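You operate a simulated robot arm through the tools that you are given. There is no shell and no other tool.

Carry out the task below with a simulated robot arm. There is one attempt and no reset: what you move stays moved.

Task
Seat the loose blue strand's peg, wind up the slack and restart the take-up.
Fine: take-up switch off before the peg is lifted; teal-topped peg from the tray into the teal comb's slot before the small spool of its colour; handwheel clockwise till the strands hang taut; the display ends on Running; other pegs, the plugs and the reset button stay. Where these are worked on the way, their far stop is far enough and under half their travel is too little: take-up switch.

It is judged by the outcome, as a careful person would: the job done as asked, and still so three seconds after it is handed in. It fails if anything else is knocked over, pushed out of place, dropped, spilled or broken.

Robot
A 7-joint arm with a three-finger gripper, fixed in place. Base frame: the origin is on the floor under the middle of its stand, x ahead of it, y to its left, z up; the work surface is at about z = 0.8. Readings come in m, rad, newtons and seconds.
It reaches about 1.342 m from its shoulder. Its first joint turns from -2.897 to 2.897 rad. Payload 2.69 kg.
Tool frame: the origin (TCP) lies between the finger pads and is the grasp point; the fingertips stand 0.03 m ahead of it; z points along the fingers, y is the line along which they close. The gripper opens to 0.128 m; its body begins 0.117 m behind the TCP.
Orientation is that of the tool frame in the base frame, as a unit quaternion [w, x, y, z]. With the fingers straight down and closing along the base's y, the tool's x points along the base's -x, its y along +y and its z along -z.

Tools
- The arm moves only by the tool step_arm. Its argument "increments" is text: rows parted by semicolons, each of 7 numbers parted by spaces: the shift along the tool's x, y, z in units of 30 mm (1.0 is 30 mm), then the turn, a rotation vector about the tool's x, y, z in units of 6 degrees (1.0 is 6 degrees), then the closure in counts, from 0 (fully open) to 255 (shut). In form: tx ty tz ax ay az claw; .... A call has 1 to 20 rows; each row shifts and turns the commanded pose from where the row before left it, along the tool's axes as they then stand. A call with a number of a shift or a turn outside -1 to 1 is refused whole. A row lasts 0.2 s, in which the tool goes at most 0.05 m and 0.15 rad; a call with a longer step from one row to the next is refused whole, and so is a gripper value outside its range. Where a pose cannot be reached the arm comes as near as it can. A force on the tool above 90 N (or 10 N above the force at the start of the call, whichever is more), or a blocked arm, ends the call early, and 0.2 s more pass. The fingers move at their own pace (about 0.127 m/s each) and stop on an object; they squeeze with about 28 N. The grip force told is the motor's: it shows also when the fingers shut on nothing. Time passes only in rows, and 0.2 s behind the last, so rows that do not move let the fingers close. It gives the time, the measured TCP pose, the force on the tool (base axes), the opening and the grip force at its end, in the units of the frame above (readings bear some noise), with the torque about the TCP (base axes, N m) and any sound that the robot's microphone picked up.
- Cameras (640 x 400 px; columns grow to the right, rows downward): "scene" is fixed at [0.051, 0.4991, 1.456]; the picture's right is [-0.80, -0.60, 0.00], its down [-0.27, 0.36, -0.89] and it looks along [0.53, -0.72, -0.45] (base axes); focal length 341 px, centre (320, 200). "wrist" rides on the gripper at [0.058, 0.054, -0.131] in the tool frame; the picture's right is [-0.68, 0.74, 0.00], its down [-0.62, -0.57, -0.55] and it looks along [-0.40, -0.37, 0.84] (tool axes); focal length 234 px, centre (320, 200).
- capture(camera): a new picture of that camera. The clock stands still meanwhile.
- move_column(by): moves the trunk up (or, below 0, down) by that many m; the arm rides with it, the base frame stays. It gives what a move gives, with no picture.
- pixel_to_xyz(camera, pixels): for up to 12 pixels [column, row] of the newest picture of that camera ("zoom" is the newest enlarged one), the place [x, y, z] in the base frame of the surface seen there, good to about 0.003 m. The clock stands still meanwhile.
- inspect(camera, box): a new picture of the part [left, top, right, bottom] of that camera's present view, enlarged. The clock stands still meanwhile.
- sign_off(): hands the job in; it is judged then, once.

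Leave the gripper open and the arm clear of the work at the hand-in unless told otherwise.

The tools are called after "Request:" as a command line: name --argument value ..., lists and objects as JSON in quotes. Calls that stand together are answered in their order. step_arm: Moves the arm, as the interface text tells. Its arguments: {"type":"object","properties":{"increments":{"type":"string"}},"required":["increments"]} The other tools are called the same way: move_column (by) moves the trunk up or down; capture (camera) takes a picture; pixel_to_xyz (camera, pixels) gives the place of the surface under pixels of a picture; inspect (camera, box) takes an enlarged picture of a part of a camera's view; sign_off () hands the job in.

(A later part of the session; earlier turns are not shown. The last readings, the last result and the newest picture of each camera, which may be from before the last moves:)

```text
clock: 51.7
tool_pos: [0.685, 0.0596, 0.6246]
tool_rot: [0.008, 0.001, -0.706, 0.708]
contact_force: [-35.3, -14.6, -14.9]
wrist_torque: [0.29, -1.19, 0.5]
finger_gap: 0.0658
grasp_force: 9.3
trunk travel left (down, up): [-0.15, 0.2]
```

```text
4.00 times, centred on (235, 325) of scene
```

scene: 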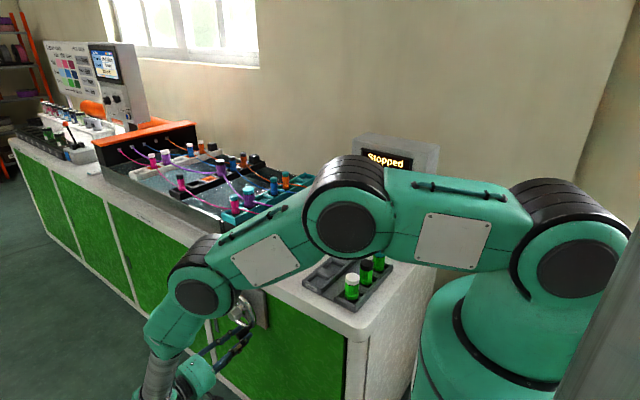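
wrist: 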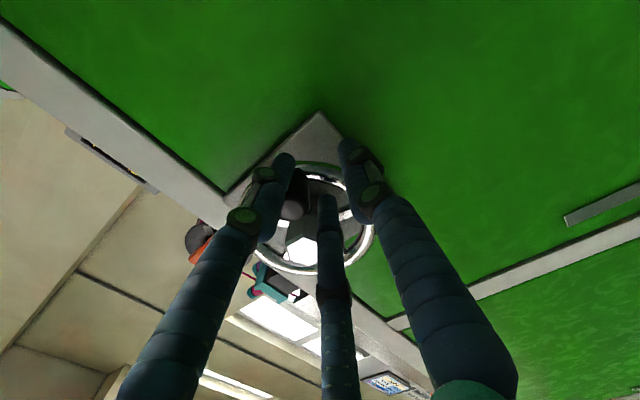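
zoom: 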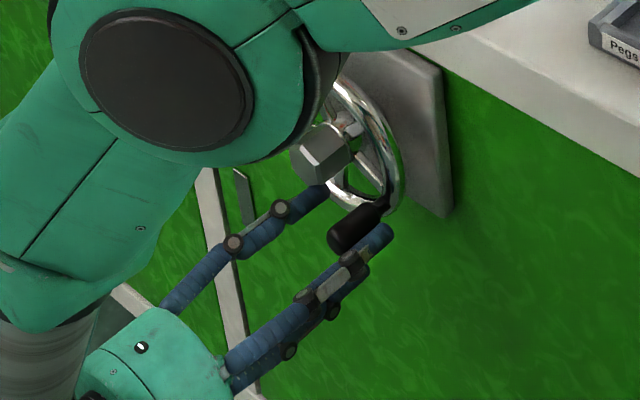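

The fingers opened, but one is still pressing the handle radially inward (35 N towards the hub). I measure the handle and the fingers now to decide which way to relieve it.

Request:
pixel_to_xyz --camera "zoom" --pixels '[[340, 245], [350, 232], [370, 213], [315, 193], [305, 200], [383, 235], [372, 245], [380, 250], [325, 160], [310, 165], [350, 195], [398, 190]]'

Request:
inspect --camera "wrist" --box '[230, 120, 410, 290]'

Request:
pixel_to_xyz --camera "zoom" --pixels '[[215, 190], [200, 200], [235, 200], [215, 210], [280, 290], [345, 225], [190, 80], [190, 140], [425, 30], [440, 100], [260, 200], [225, 130]]'

```text
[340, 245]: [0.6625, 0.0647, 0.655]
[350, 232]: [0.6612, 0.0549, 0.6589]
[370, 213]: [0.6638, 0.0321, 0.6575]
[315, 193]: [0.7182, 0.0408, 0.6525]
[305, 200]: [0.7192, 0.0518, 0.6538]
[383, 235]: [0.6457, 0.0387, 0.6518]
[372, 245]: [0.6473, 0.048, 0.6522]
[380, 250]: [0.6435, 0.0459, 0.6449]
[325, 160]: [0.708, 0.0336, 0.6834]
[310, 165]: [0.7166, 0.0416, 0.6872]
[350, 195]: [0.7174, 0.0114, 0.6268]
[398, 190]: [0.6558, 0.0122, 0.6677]
```

```text
2.35 times, centred on (320, 205) of wrist
```

zoom: 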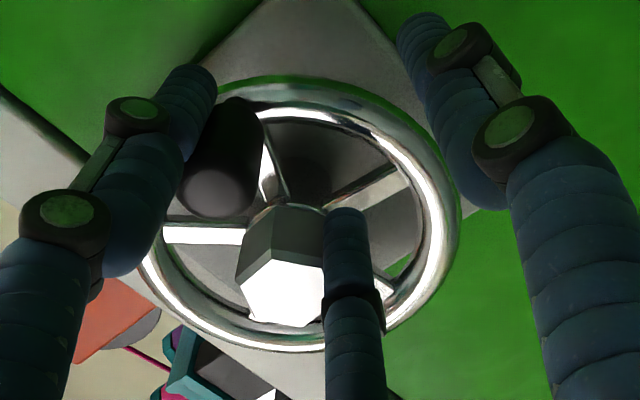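

```text
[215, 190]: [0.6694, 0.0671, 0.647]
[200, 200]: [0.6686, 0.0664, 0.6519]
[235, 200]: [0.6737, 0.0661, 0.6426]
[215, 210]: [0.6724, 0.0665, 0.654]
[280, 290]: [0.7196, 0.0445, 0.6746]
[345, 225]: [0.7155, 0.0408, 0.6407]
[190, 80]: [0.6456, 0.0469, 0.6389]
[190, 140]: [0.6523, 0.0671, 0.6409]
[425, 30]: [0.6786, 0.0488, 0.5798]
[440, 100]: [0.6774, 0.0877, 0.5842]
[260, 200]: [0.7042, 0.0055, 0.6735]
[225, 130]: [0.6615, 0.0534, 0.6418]
```

The handle is now at (0.670, 0.649), about 119°; it was pushed back slightly. The force direction matches the +x finger bearing on the hub. I ease the tool 9 mm away from the hub (-x, -z), then draw straight back (+y) off the handle.

Request:
step_arm --increments "0.15 0.08 0 0 0 0 150; 0.15 0.08 0 0 0 0 150; 0 0 0 0 0 0 150"

```text
clock: 52.5
tool_pos: [0.6794, 0.0602, 0.6209]
tool_rot: [0.007, 0.001, -0.706, 0.708]
contact_force: [-0.2, -0.3, 0.4]
wrist_torque: [0.01, -0.01, 0.03]
finger_gap: 0.0527
grasp_force: 0.1
trunk travel left (down, up): [-0.15, 0.2]
```

All forces are gone and the gap is as commanded. Now I draw back 55 mm and look at the wheel.

Request:
step_arm --increments "0 0 -0.6 0 0 0 150; 0 0 -0.6 0 0 0 150; 0 0 -0.65 0 0 0 150; 0 0 0 0 0 0 150"

Request:
capture --camera "wrist"

Request:
inspect --camera "scene" --box '[180, 275, 290, 375]'

```text
clock: 53.5
tool_pos: [0.679, 0.1158, 0.6206]
tool_rot: [0.007, 0.003, -0.705, 0.709]
contact_force: [-0.8, 0.1, 0.0]
wrist_torque: [0.0, 0.03, -0.01]
finger_gap: 0.0528
grasp_force: 0.0
trunk travel left (down, up): [-0.15, 0.2]
```

```text
taken
```

wrist: 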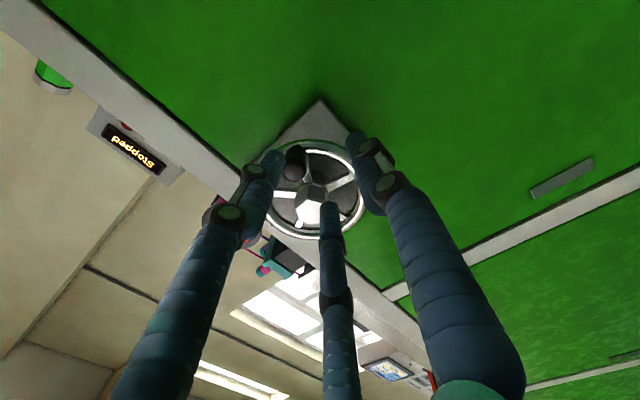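

```text
4.00 times, centred on (235, 325) of scene
```

zoom: 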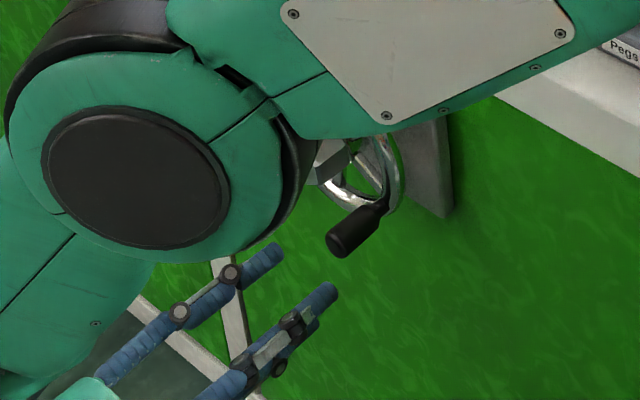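

The wheel stayed put at ~119°, so it doesn't spring back. A better method: shut the fingers into a fist and push the handle from its trailing side round the circle, with no cage to wedge. I close, and move to just behind the handle (α ≈ 75°) at (0.665, 0.692), still in front of it.

Request:
step_arm --increments "0 0 0 0 0 0 255; 0.151 -0.79 0 0 0 0 255; 0.151 -0.79 0 0 0 0 255; 0.151 -0.79 0 0 0 0 255; 0 0 0 0 0 0 255"

Request:
capture --camera "wrist"

Request:
inspect --camera "scene" --box '[180, 275, 290, 375]'

```text
clock: 54.7
tool_pos: [0.6671, 0.1155, 0.6921]
tool_rot: [0.007, 0.002, -0.706, 0.709]
contact_force: [0.0, 0.9, 0.7]
wrist_torque: [0.04, 0.0, -0.01]
finger_gap: 0.002
grasp_force: 27.9
trunk travel left (down, up): [-0.15, 0.2]
```

```text
taken
```

wrist: 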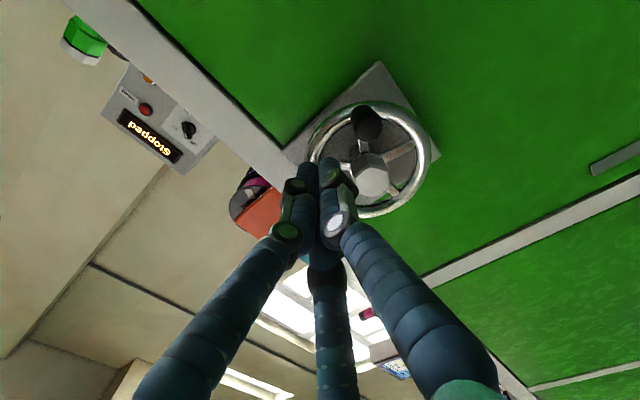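

```text
4.00 times, centred on (235, 325) of scene
```

zoom: 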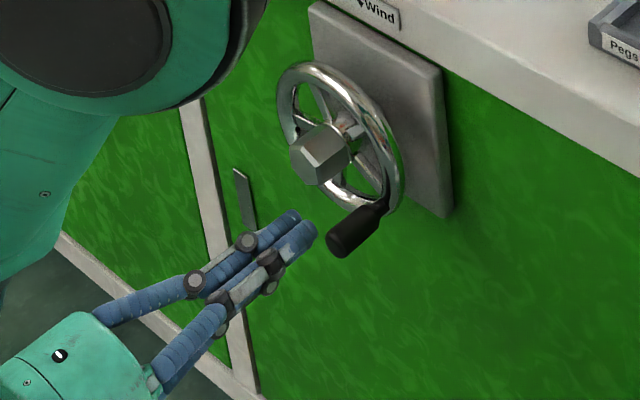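

The fist is ready, with the handle visible at wrist (367,122). I advance to TCP y ≈ 0.062, so the tip is at about 0.035: beside the handle and clear of the rim.

Request:
step_arm --increments "0 0 0.59 0 0 0 255; 0 0 0.59 0 0 0 255; 0 0 0.59 0 0 0 255; 0 0 0 0 0 0 255"

Request:
inspect --camera "wrist" --box '[240, 80, 440, 220]'

Request:
inspect --camera "scene" --box '[180, 275, 290, 375]'

```text
clock: 55.7
tool_pos: [0.6653, 0.0626, 0.6913]
tool_rot: [0.007, 0.002, -0.706, 0.708]
contact_force: [-0.3, 0.4, -0.4]
wrist_torque: [0.04, 0.0, 0.03]
finger_gap: 0.0023
grasp_force: 28.0
trunk travel left (down, up): [-0.15, 0.2]
```

```text
2.86 times, centred on (340, 150) of wrist
```

zoom: 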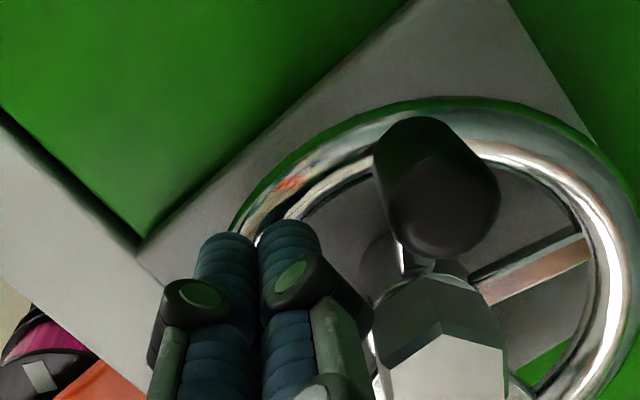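

```text
4.00 times, centred on (235, 325) of scene
```

zoom: 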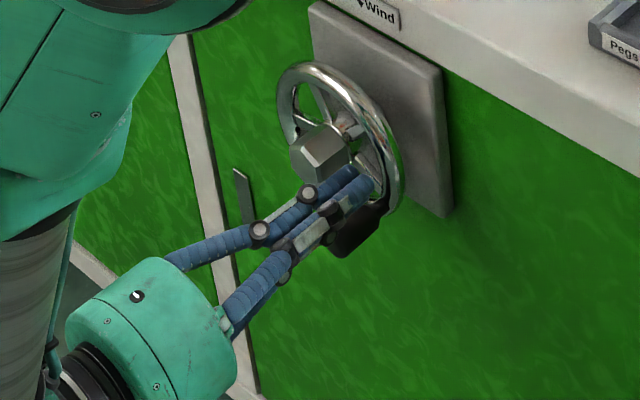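

The fist sits just above the handle on its trailing side, with no contact yet. I push 45° along the circle (α 75→120) and check force and handle.

Request:
step_arm --increments "0.065 0.492 0 0 0 0 255; -0.065 0.492 0 0 0 0 255; -0.19 0.458 0 0 0 0 255; 0 0 0 0 0 0 255"

Request:
capture --camera "wrist"

Request:
inspect --camera "scene" --box '[180, 275, 290, 375]'

Request:
inspect --camera "scene" --box '[90, 120, 260, 225]'

```text
clock: 56.7
tool_pos: [0.6697, 0.0623, 0.6477]
tool_rot: [0.007, 0.002, -0.706, 0.708]
contact_force: [0.2, -0.5, 0.5]
wrist_torque: [-0.01, 0.0, 0.02]
finger_gap: 0.0022
grasp_force: 27.4
trunk travel left (down, up): [-0.15, 0.2]
```

```text
taken
```

wrist: 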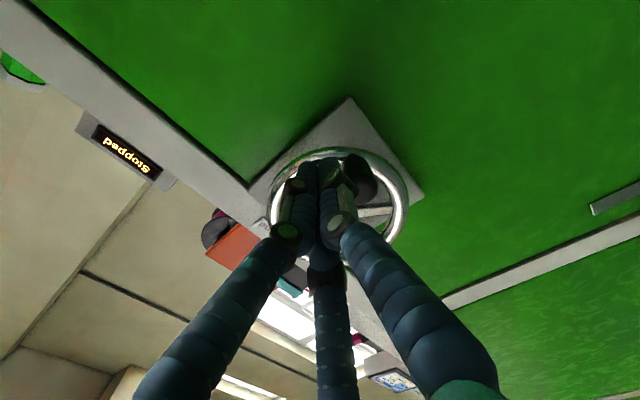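

```text
4.00 times, centred on (235, 325) of scene
```

zoom: 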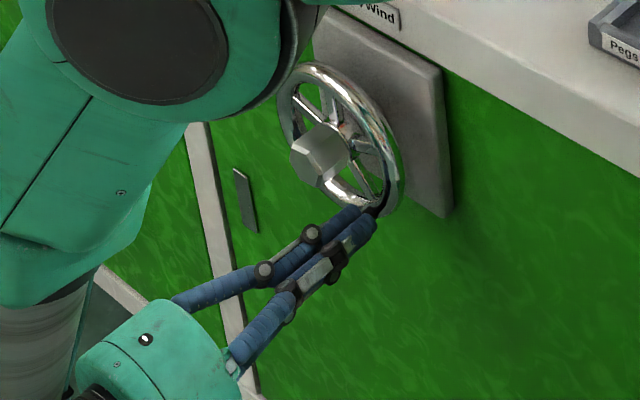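

```text
3.76 times, centred on (175, 172) of scene
```

zoom: 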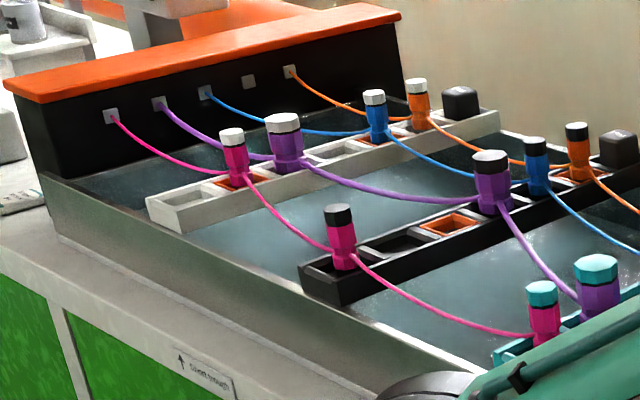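

The push works smoothly with almost no force, and the handle moved ahead to about 150°. I continue 120→210°.

Request:
step_arm --increments "-0.302 0.393 0 0 0 0 255; -0.393 0.302 0 0 0 0 255; -0.458 0.19 0 0 0 0 255; -0.492 0.065 0 0 0 0 255; -0.492 -0.065 0 0 0 0 255; -0.458 -0.19 0 0 0 0 255; 0 0 0 0 0 0 255"

Request:
capture --camera "wrist"

Request:
inspect --camera "scene" --box '[90, 120, 260, 225]'

```text
clock: 58.3
tool_pos: [0.7481, 0.0612, 0.6254]
tool_rot: [0.007, 0.003, -0.706, 0.708]
contact_force: [-2.2, 0.0, -1.3]
wrist_torque: [-0.01, -0.03, -0.01]
finger_gap: 0.0021
grasp_force: 28.2
trunk travel left (down, up): [-0.15, 0.2]
```

```text
taken
```

wrist: 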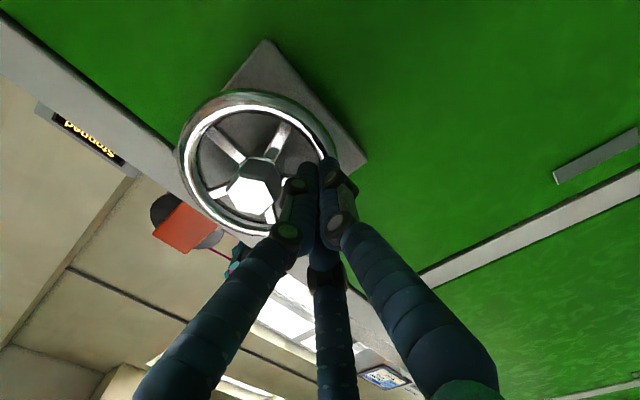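

```text
3.76 times, centred on (175, 172) of scene
```

zoom: 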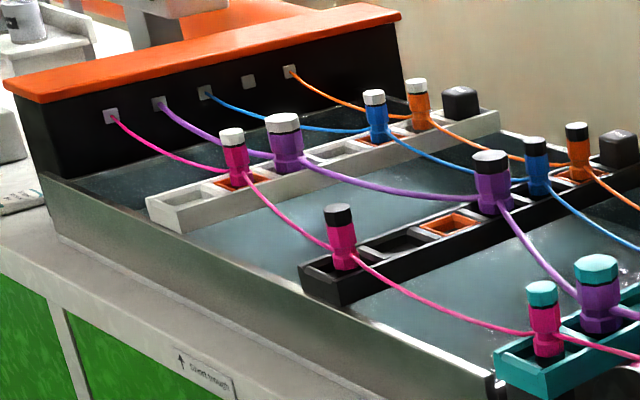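

The sag is clearly shrinking (magenta and purple are flatter). I continue 210→300°.

Request:
step_arm --increments "-0.393 -0.302 0 0 0 0 255; -0.302 -0.393 0 0 0 0 255; -0.19 -0.458 0 0 0 0 255; -0.065 -0.492 0 0 0 0 255; 0.065 -0.492 0 0 0 0 255; 0.19 -0.458 0 0 0 0 255; 0 0 0 0 0 0 255"

Request:
capture --camera "wrist"

Request:
capture --camera "scene"

Request:
inspect --camera "scene" --box '[90, 120, 260, 225]'

```text
clock: 59.9
tool_pos: [0.7712, 0.0621, 0.7055]
tool_rot: [0.006, 0.002, -0.706, 0.708]
contact_force: [-1.1, 0.2, -0.2]
wrist_torque: [-0.02, -0.02, 0.03]
finger_gap: 0.0022
grasp_force: 28.5
trunk travel left (down, up): [-0.15, 0.2]
```

```text
taken
```

wrist: 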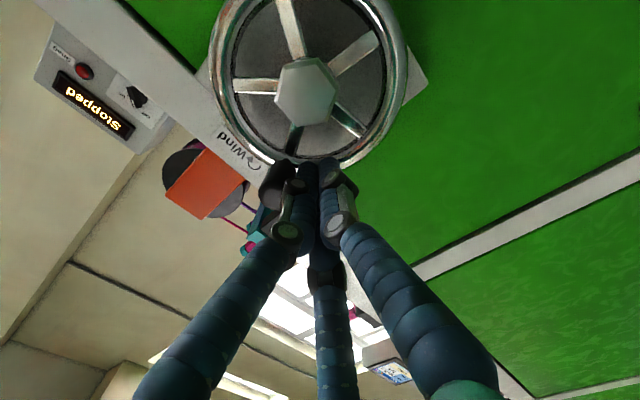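

```text
taken
```

scene: 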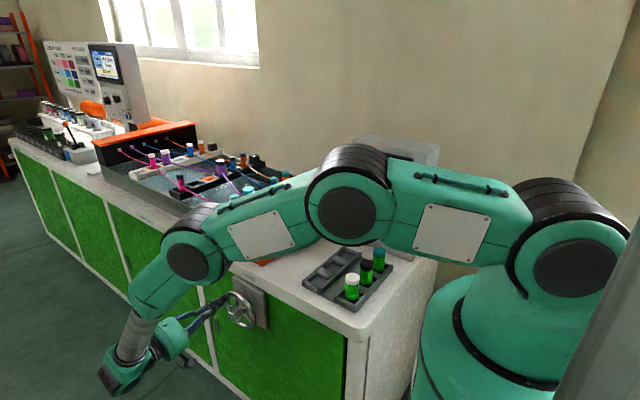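

```text
3.76 times, centred on (175, 172) of scene
```

zoom: 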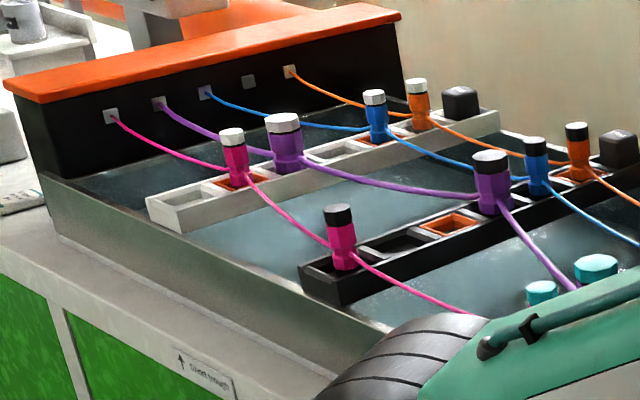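

The sag keeps shrinking, and the handle is just ahead of the fist at wrist (273,187). I continue 300→360→30°.

Request:
step_arm --increments "0.302 -0.393 0 0 0 0 255; 0.393 -0.302 0 0 0 0 255; 0.458 -0.19 0 0 0 0 255; 0.492 -0.065 0 0 0 0 255; 0.492 0.065 0 0 0 0 255; 0.458 0.19 0 0 0 0 255; 0 0 0 0 0 0 255"

Request:
capture --camera "wrist"

Request:
inspect --camera "scene" --box '[90, 120, 260, 225]'

```text
clock: 61.5
tool_pos: [0.6912, 0.0629, 0.727]
tool_rot: [0.007, 0.002, -0.706, 0.708]
contact_force: [0.4, 1.0, -0.1]
wrist_torque: [-0.04, 0.03, 0.02]
finger_gap: 0.0021
grasp_force: 27.7
trunk travel left (down, up): [-0.15, 0.2]
```

```text
taken
```

wrist: 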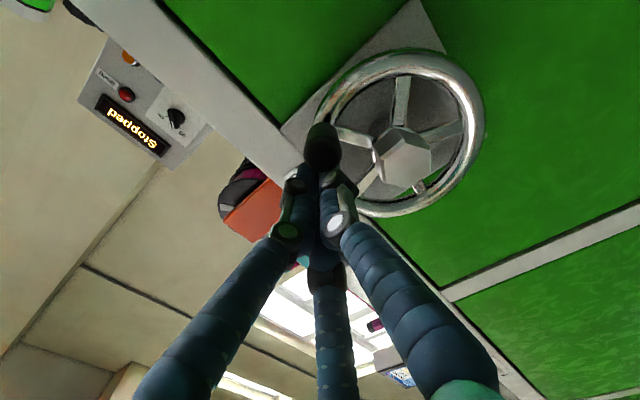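

```text
3.76 times, centred on (175, 172) of scene
```

zoom: 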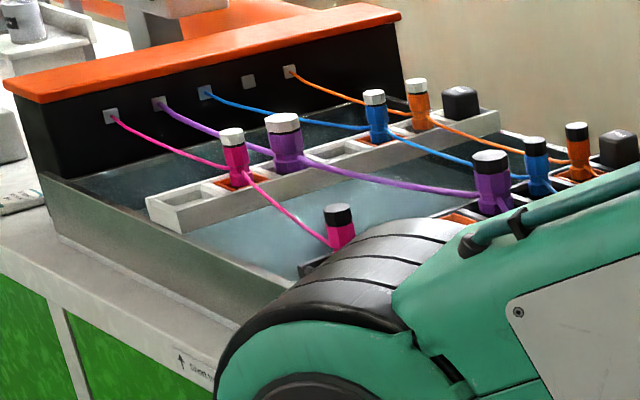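

The strands are noticeably straighter. I continue 30→120° (second turn).

Request:
step_arm --increments "0.393 0.302 0 0 0 0 255; 0.302 0.393 0 0 0 0 255; 0.19 0.458 0 0 0 0 255; 0.065 0.492 0 0 0 0 255; -0.065 0.492 0 0 0 0 255; -0.19 0.458 0 0 0 0 255; 0 0 0 0 0 0 255"

Request:
capture --camera "wrist"

Request:
inspect --camera "scene" --box '[90, 120, 260, 225]'

```text
clock: 63.1
tool_pos: [0.6701, 0.0632, 0.6485]
tool_rot: [0.008, 0.002, -0.706, 0.708]
contact_force: [-0.9, -0.1, 0.5]
wrist_torque: [0.0, -0.04, 0.0]
finger_gap: 0.0025
grasp_force: 27.2
trunk travel left (down, up): [-0.15, 0.2]
```

```text
taken
```

wrist: 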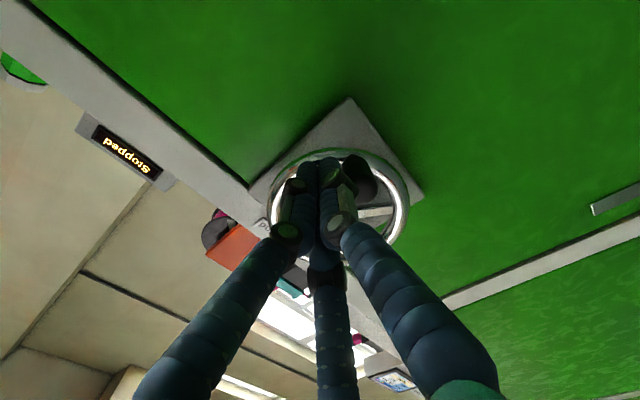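

```text
3.76 times, centred on (175, 172) of scene
```

zoom: 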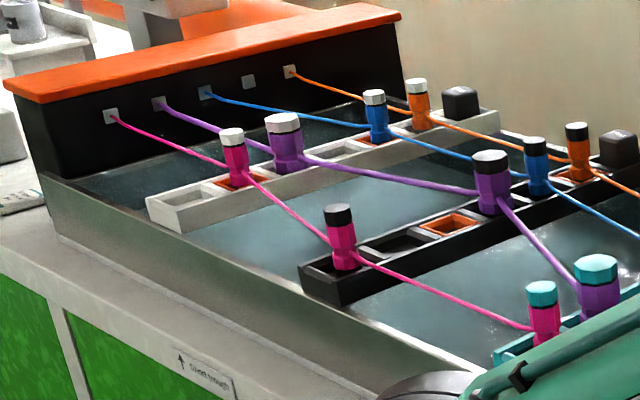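

Nearly straight; a small sag remains. I continue in 45° pieces: 120→165°.

Request:
step_arm --increments "-0.302 0.393 0 0 0 0 255; -0.393 0.302 0 0 0 0 255; -0.458 0.19 0 0 0 0 255; 0 0 0 0 0 0 255"

Request:
inspect --camera "scene" --box '[90, 120, 260, 225]'

Request:
inspect --camera "scene" --box '[170, 140, 260, 200]'

```text
clock: 64.1
tool_pos: [0.7048, 0.0616, 0.6221]
tool_rot: [0.007, 0.002, -0.706, 0.708]
contact_force: [-0.3, -0.4, -0.4]
wrist_torque: [-0.05, 0.03, 0.04]
finger_gap: 0.0023
grasp_force: 28.5
trunk travel left (down, up): [-0.15, 0.2]
```

```text
3.76 times, centred on (175, 172) of scene
```

zoom: 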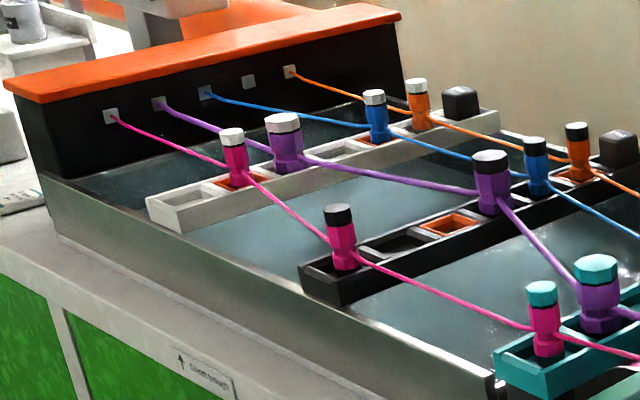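

```text
6.67 times, centred on (215, 170) of scene
```

zoom: 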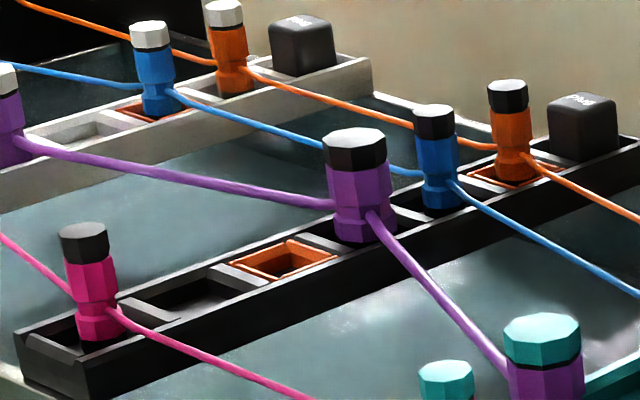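

Very slight sag is left. Next piece 165→210°, watching for a rise in force.

Request:
step_arm --increments "-0.492 0.065 0 0 0 0 255; -0.492 -0.065 0 0 0 0 255; -0.458 -0.19 0 0 0 0 255; 0 0 0 0 0 0 255"

Request:
inspect --camera "scene" --box '[170, 140, 260, 200]'

Request:
inspect --camera "scene" --box '[90, 120, 260, 225]'

Request:
capture --camera "wrist"

```text
clock: 65.1
tool_pos: [0.7474, 0.0626, 0.6261]
tool_rot: [0.008, 0.003, -0.706, 0.708]
contact_force: [-2.1, 0.6, -1.0]
wrist_torque: [0.01, -0.03, -0.01]
finger_gap: 0.0022
grasp_force: 27.9
trunk travel left (down, up): [-0.15, 0.2]
```

```text
6.67 times, centred on (215, 170) of scene
```

zoom: 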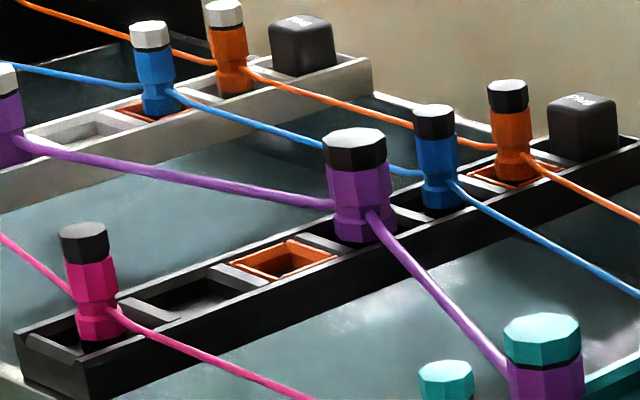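

```text
3.76 times, centred on (175, 172) of scene
```

zoom: 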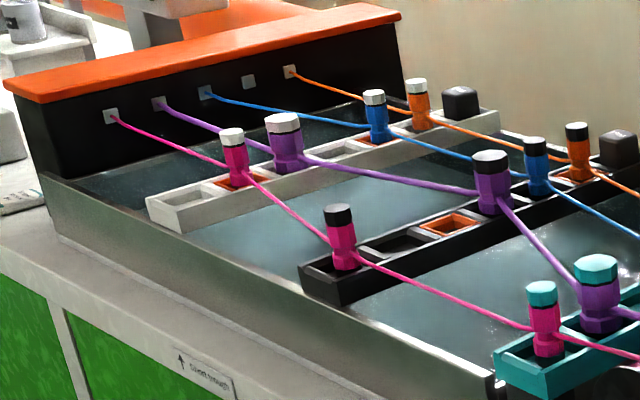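

```text
taken
```

wrist: 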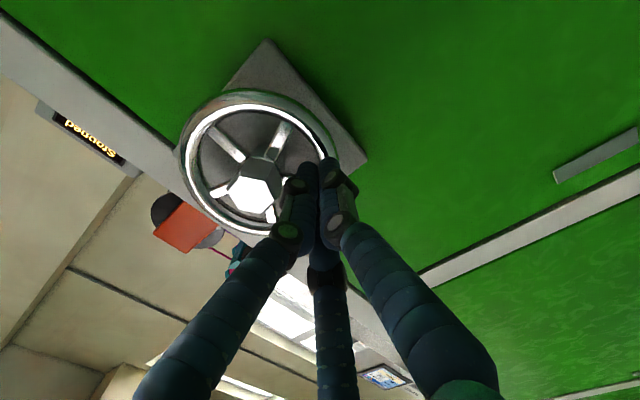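

The strands look identical at 165° and 210° now, all in their tightest, straight state. I verify the wheel and handle, and compare strand detail elsewhere before stopping.

Request:
inspect --camera "scene" --box '[180, 275, 290, 375]'

Request:
inspect --camera "scene" --box '[110, 130, 180, 175]'

Request:
inspect --camera "scene" --box '[210, 165, 290, 220]'

```text
4.00 times, centred on (235, 325) of scene
```

zoom: 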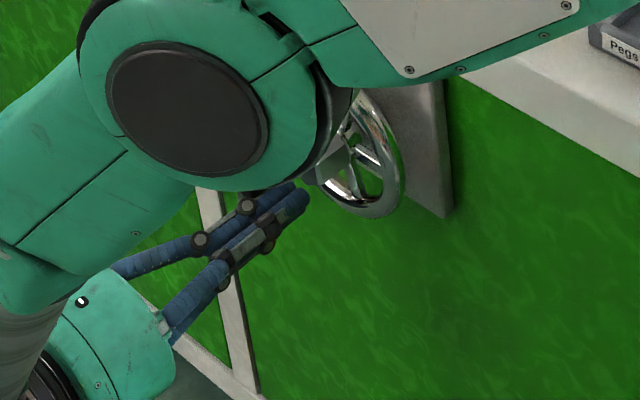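

```text
8.89 times, centred on (145, 152) of scene
```

zoom: 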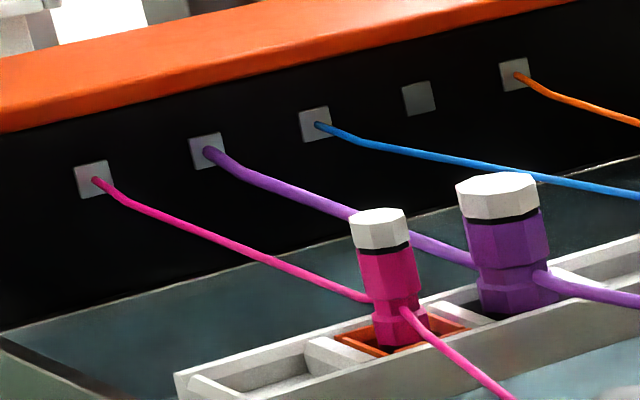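

```text
7.27 times, centred on (250, 192) of scene
```

zoom: 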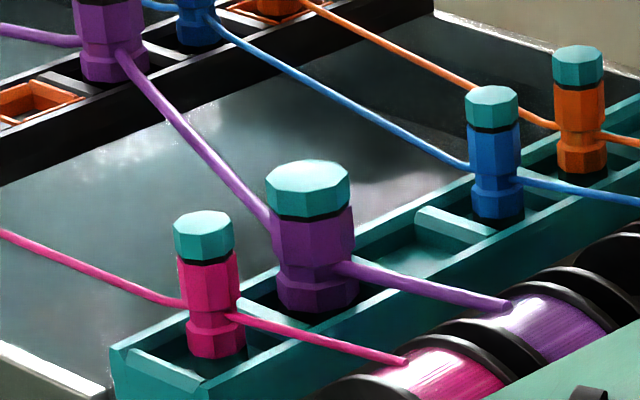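

The last 45° of wheel produced no further change, and all the spans (sockets→white plugs→black plugs→comb→spools) run straight, so the slack is fully wound. I ease the fist back off the handle and draw straight out (+y), then check that the strands stay taut.

Request:
step_arm --increments "0.25 0.09 0 0 0 0 255; 0 0 -0.8 0 0 0 255; 0 0 -0.9 0 0 0 255; 0 0 -0.9 0 0 0 255; 0 0 -0.9 0 0 0 255; 0 0 -0.9 0 0 0 255; 0 0 0 0 0 0 255"

Request:
inspect --camera "scene" --box '[110, 130, 180, 175]'

Request:
inspect --camera "scene" --box '[170, 140, 260, 200]'

Request:
capture --camera "wrist"

```text
clock: 66.7
tool_pos: [0.7412, 0.1945, 0.6251]
tool_rot: [0.007, 0.002, -0.706, 0.708]
contact_force: [0.1, 0.3, 0.6]
wrist_torque: [-0.01, 0.0, 0.0]
finger_gap: 0.0022
grasp_force: 27.9
trunk travel left (down, up): [-0.15, 0.2]
```

```text
8.89 times, centred on (145, 152) of scene
```

zoom: 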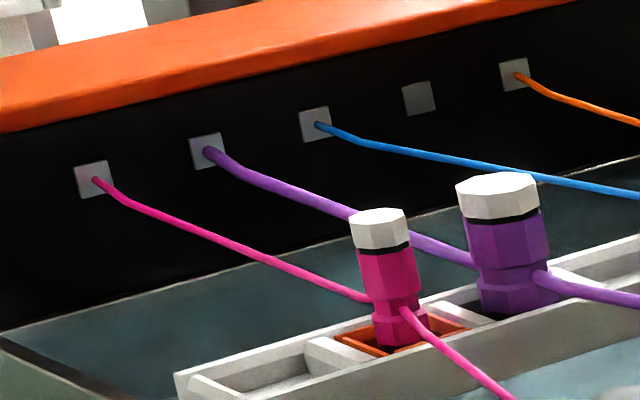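

```text
6.67 times, centred on (215, 170) of scene
```

zoom: 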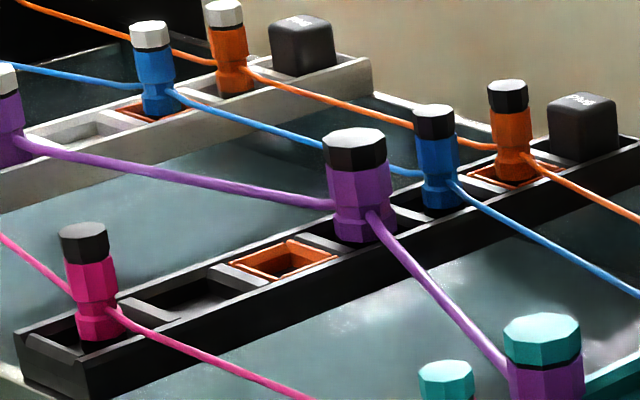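

```text
taken
```

wrist: 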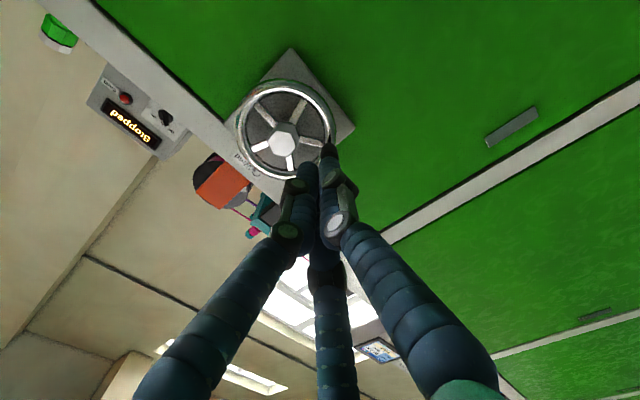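

The strands stay taut with nothing holding the wheel. Now I rise clear to z ≈ 1.13 in front of the bench.

Request:
step_arm --increments "0 -0.6 0 0 0 0 255; 0 -0.95 0 0 0 0 255; 0 -0.95 0 0 0 0 255; 0 -0.95 0 0 0 0 255; 0 -0.95 0 0 0 0 255; 0 -0.95 0 0 0 0 255; 0 -0.95 0 0 0 0 255; 0 -0.95 0 0 0 0 255; 0 -0.95 0 0 0 0 255; 0 -0.95 0 0 0 0 255; 0 -0.95 0 0 0 0 255; 0 -0.95 0 0 0 0 255; 0 -0.95 0 0 0 0 255; 0 -0.95 0 0 0 0 255; 0 -0.95 0 0 0 0 255; 0 -0.95 0 0 0 0 255; 0 -0.95 0 0 0 0 255; 0 -0.95 0 0 0 0 255; 0 0 0 0 0 0 255"

Request:
capture --camera "scene"

Request:
inspect --camera "scene" --box '[205, 150, 345, 245]'

```text
clock: 70.7
tool_pos: [0.7486, 0.1964, 1.125]
tool_rot: [0.007, 0.003, -0.706, 0.708]
contact_force: [-0.3, -0.2, -0.1]
wrist_torque: [0.03, 0.0, 0.03]
finger_gap: 0.0022
grasp_force: 28.2
trunk travel left (down, up): [-0.15, 0.2]
```

```text
taken
```

scene: 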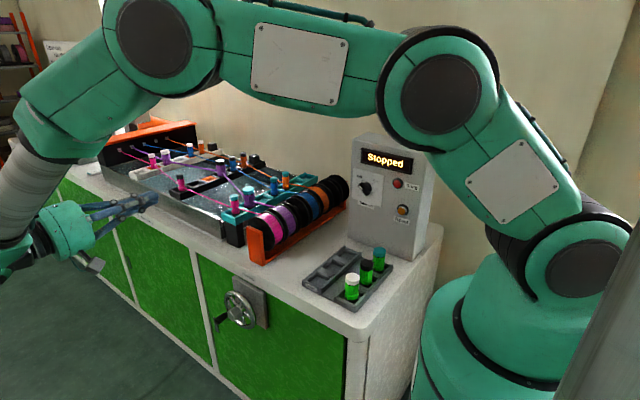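

```text
4.21 times, centred on (275, 198) of scene
```

zoom: 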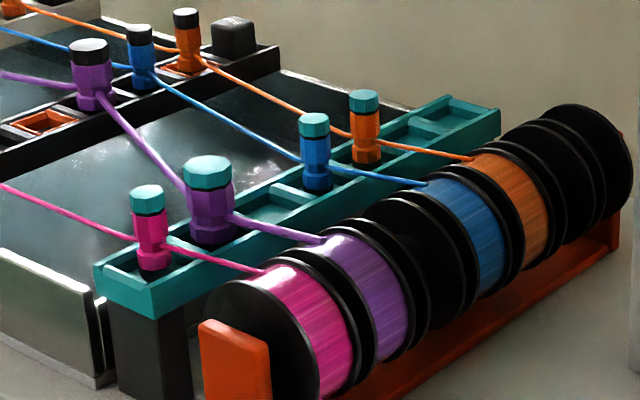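

All strands look straight, the pegs sit upright and nothing is out of place. One closer look at the long spans for leftover sag before restarting.

Request:
inspect --camera "scene" --box '[225, 155, 300, 200]'

Request:
inspect --camera "scene" --box '[175, 170, 250, 230]'

```text
8.53 times, centred on (262, 178) of scene
```

zoom: 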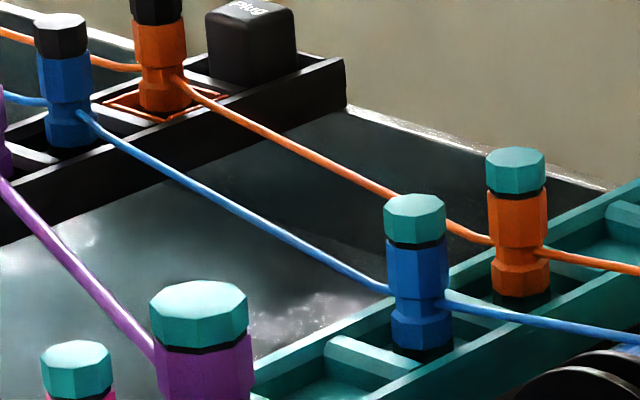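

```text
6.67 times, centred on (212, 200) of scene
```

zoom: 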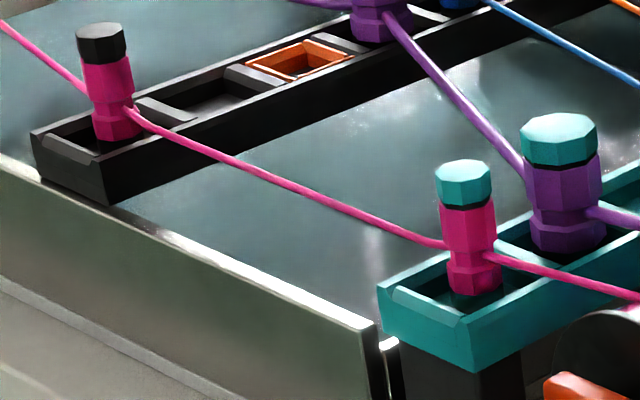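

Everything's straight and taut. Now I return to the switch: move level to in front of the box, on the left (+x) side of the lever, at (0.556, -0.20, 1.125).

Request:
step_arm --increments "0.459 0 0.944 0 0 0 255; 0.459 0 0.944 0 0 0 255; 0.459 0 0.944 0 0 0 255; 0.459 0 0.944 0 0 0 255; 0.459 0 0.944 0 0 0 255; 0.459 0 0.944 0 0 0 255; 0.459 0 0.944 0 0 0 255; 0.459 0 0.944 0 0 0 255; 0.459 0 0.944 0 0 0 255; 0.459 0 0.944 0 0 0 255; 0.459 0 0.944 0 0 0 255; 0.459 0 0.944 0 0 0 255; 0.459 0 0.944 0 0 0 255; 0.459 0 0.944 0 0 0 255; 0 0 0 0 0 0 255"

Request:
capture --camera "scene"

Request:
capture --camera "wrist"

```text
clock: 73.9
tool_pos: [0.5517, -0.1997, 1.129]
tool_rot: [0.008, 0.002, -0.706, 0.708]
contact_force: [-0.2, 0.1, -0.5]
wrist_torque: [0.0, -0.01, 0.04]
finger_gap: 0.0021
grasp_force: 28.6
trunk travel left (down, up): [-0.15, 0.2]
```

```text
taken
```

scene: 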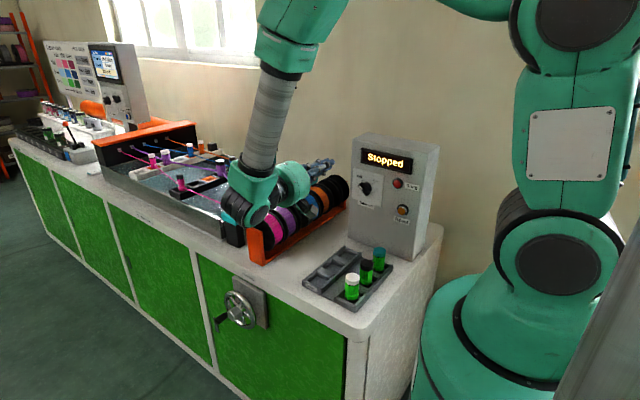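

```text
taken
```

wrist: 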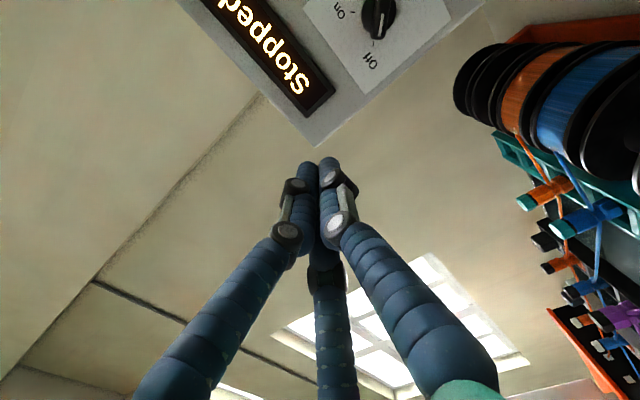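

I check how low the wrist joint sits relative to the spools before lowering 11 cm.

Request:
pixel_to_xyz --camera "scene" --pixels '[[240, 222], [255, 212], [240, 195], [265, 205], [230, 180], [300, 200], [275, 180], [228, 200]]'

Request:
inspect --camera "wrist" --box '[330, 0, 430, 65]'

Request:
pixel_to_xyz --camera "zoom" --pixels '[[285, 130], [320, 110], [330, 40], [295, 180], [310, 230], [320, 180], [270, 80], [120, 80]]'

```text
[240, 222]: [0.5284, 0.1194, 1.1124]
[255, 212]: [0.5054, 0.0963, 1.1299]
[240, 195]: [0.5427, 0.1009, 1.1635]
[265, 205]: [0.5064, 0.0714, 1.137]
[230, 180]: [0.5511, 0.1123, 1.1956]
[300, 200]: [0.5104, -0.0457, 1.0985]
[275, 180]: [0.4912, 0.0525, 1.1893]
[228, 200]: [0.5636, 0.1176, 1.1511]
```

```text
6.15 times, centred on (380, 32) of wrist
```

zoom: 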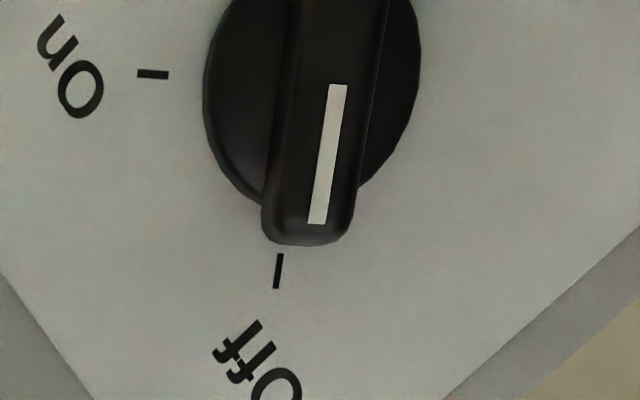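

```text
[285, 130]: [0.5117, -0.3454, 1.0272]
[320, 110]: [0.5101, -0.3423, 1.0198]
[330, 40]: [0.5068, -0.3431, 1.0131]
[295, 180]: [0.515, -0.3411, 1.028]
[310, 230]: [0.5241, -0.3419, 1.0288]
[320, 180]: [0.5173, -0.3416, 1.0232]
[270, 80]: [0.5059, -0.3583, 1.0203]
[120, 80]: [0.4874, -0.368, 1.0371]
```

The wrist is well clear (z ≈ 1.1, over empty bench front). I lower to z ≈ 1.0195 at x ≈ 0.557, then advance to just short of the lever's front.

Request:
step_arm --increments "-0.04 0.91 0 0 0 0 255; -0.04 0.91 0 0 0 0 255; -0.04 0.91 0 0 0 0 255; -0.04 0.91 0 0 0 0 255; 0 0 0.9 0 0 0 255; 0 0 0.9 0 0 0 255; 0 0 0.9 0 0 0 255; 0 0 0 0 0 0 255"

Request:
capture --camera "wrist"

Request:
capture --camera "scene"

```text
clock: 75.7
tool_pos: [0.5557, -0.2808, 1.0198]
tool_rot: [0.008, 0.002, -0.707, 0.707]
contact_force: [-0.6, -0.7, 0.0]
wrist_torque: [-0.01, -0.01, 0.0]
finger_gap: 0.0021
grasp_force: 28.5
trunk travel left (down, up): [-0.15, 0.2]
```

```text
taken
```

wrist: 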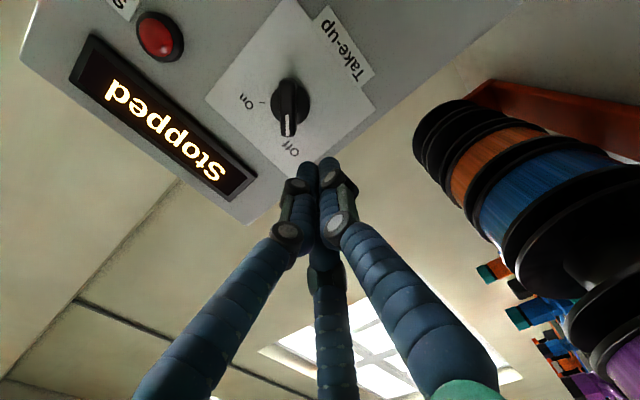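

```text
taken
```

scene: 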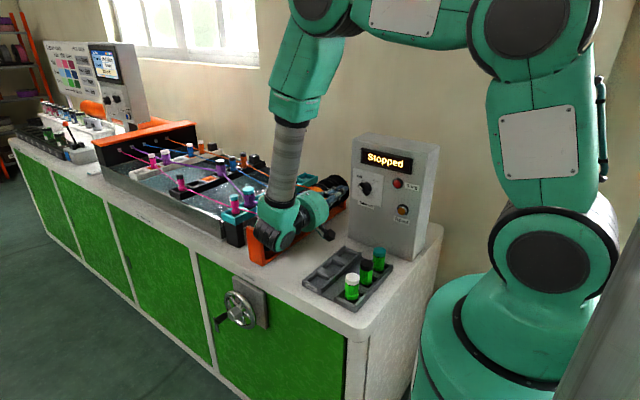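

The fist is beside the lever's Off end. I advance the last 41 mm (tip to y ≈ -0.352), checking force.

Request:
step_arm --increments "0 0 0.687 0 0 0 255; 0 0 0.687 0 0 0 255; 0 0 0 0 0 0 255"

Request:
inspect --camera "wrist" --box '[230, 60, 390, 200]'

```text
clock: 76.5
tool_pos: [0.5541, -0.322, 1.0192]
tool_rot: [0.008, 0.003, -0.706, 0.708]
contact_force: [0.3, -0.9, 0.9]
wrist_torque: [0.02, -0.01, 0.04]
finger_gap: 0.0023
grasp_force: 28.1
trunk travel left (down, up): [-0.15, 0.2]
```

```text
2.86 times, centred on (310, 130) of wrist
```

zoom: 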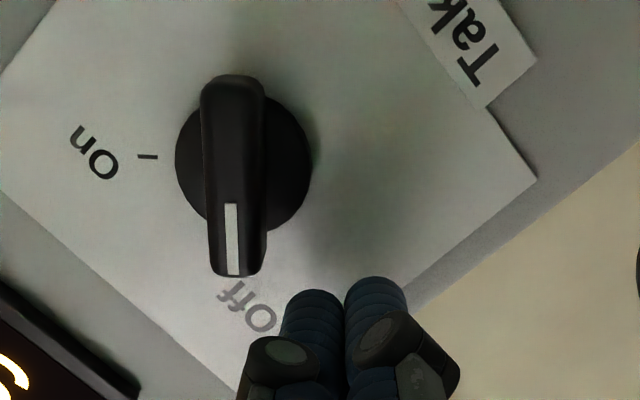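

Positioned correctly. Now the mirrored arc to swing the lever's upper end back to On.

Request:
step_arm --increments "0.3 0 0 0 0 0 255; 0.333 -0.167 0 0 0 0 255; 0.267 -0.233 0 0 0 0 255; 0.267 -0.2 0 0 0 0 255; 0.233 -0.15 0 0 0 0 255; 0 0 0 0 0 0 255"

Request:
capture --camera "wrist"

Request:
capture --camera "scene"

```text
clock: 77.9
tool_pos: [0.5135, -0.3212, 1.0439]
tool_rot: [0.008, 0.002, -0.706, 0.708]
contact_force: [-0.1, -0.2, 0.5]
wrist_torque: [0.0, 0.01, 0.02]
finger_gap: 0.0021
grasp_force: 27.7
trunk travel left (down, up): [-0.15, 0.2]
```

```text
taken
```

wrist: 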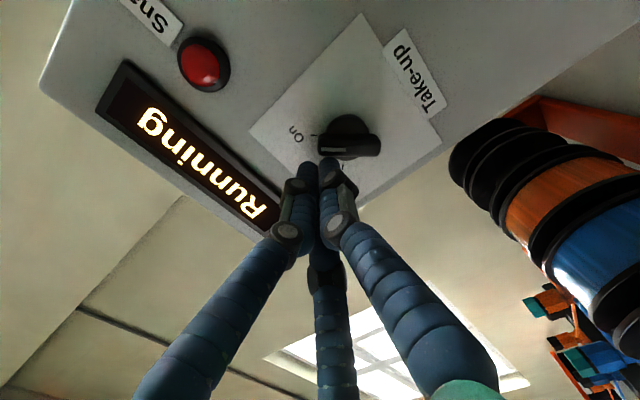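

```text
taken
```

scene: 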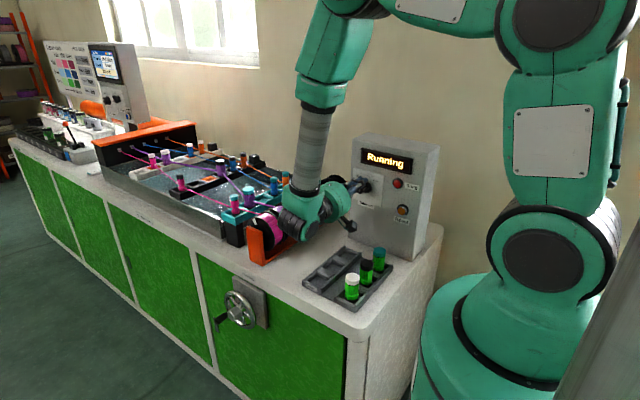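

The display reads "Running". I nudge 3 mm more so the lever is fully on its On stop.

Request:
step_arm --increments "0.1 0.05 0 0 0 0 255; 0 0 0 0 0 0 255"

Request:
inspect --camera "wrist" --box '[250, 60, 410, 200]'

```text
clock: 78.5
tool_pos: [0.5111, -0.3209, 1.0429]
tool_rot: [0.006, 0.001, -0.707, 0.708]
contact_force: [12.9, -1.0, 12.7]
wrist_torque: [-0.15, -0.16, 0.43]
finger_gap: 0.0019
grasp_force: 28.2
trunk travel left (down, up): [-0.15, 0.2]
```

```text
2.86 times, centred on (330, 130) of wrist
```

zoom: 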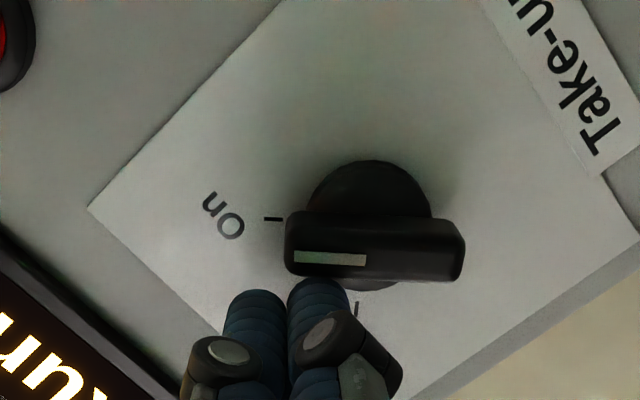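

The lever is on its On stop (18 N, pointer at the On tick). I back off sideways and up, then out and up, clear of everything.

Request:
step_arm --increments "-0.35 -0.3 0 0 0 0 255; 0 0 -1 0 0 0 255; 0 0 -1 0 0 0 255; 0 0 -1 0 0 0 255; 0 0 -1 0 0 0 255; 0 -0.9 -0.5 0 0 0 255; 0 -1 0 0 0 0 255; 0 -1 0 0 0 0 255; 0 -1 0 0 0 0 255; 0 -1 0 0 0 0 255; 0 0 0 0 0 0 255"

Request:
capture --camera "scene"

Request:
inspect --camera "scene" --box '[330, 130, 450, 230]'

```text
clock: 80.9
tool_pos: [0.5229, -0.1853, 1.1988]
tool_rot: [0.007, 0.002, -0.706, 0.708]
contact_force: [-0.7, -0.4, 0.3]
wrist_torque: [-0.02, 0.01, -0.02]
finger_gap: 0.0022
grasp_force: 27.5
trunk travel left (down, up): [-0.15, 0.2]
```

```text
taken
```

scene: 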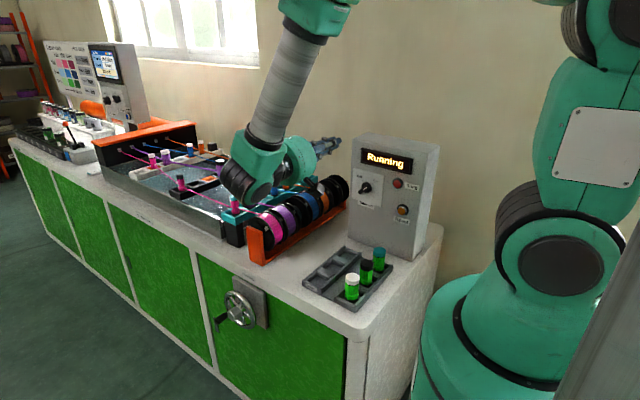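

```text
4.00 times, centred on (390, 180) of scene
```

zoom: 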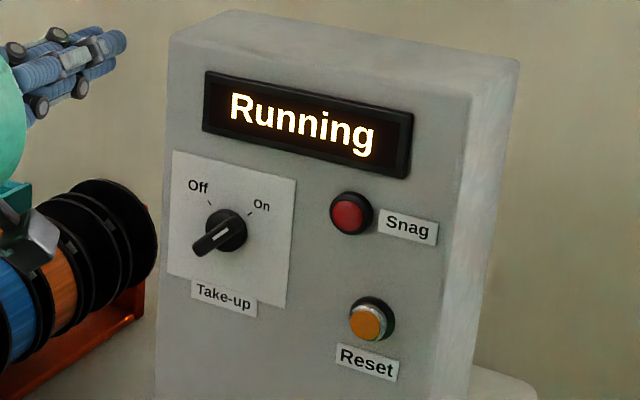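

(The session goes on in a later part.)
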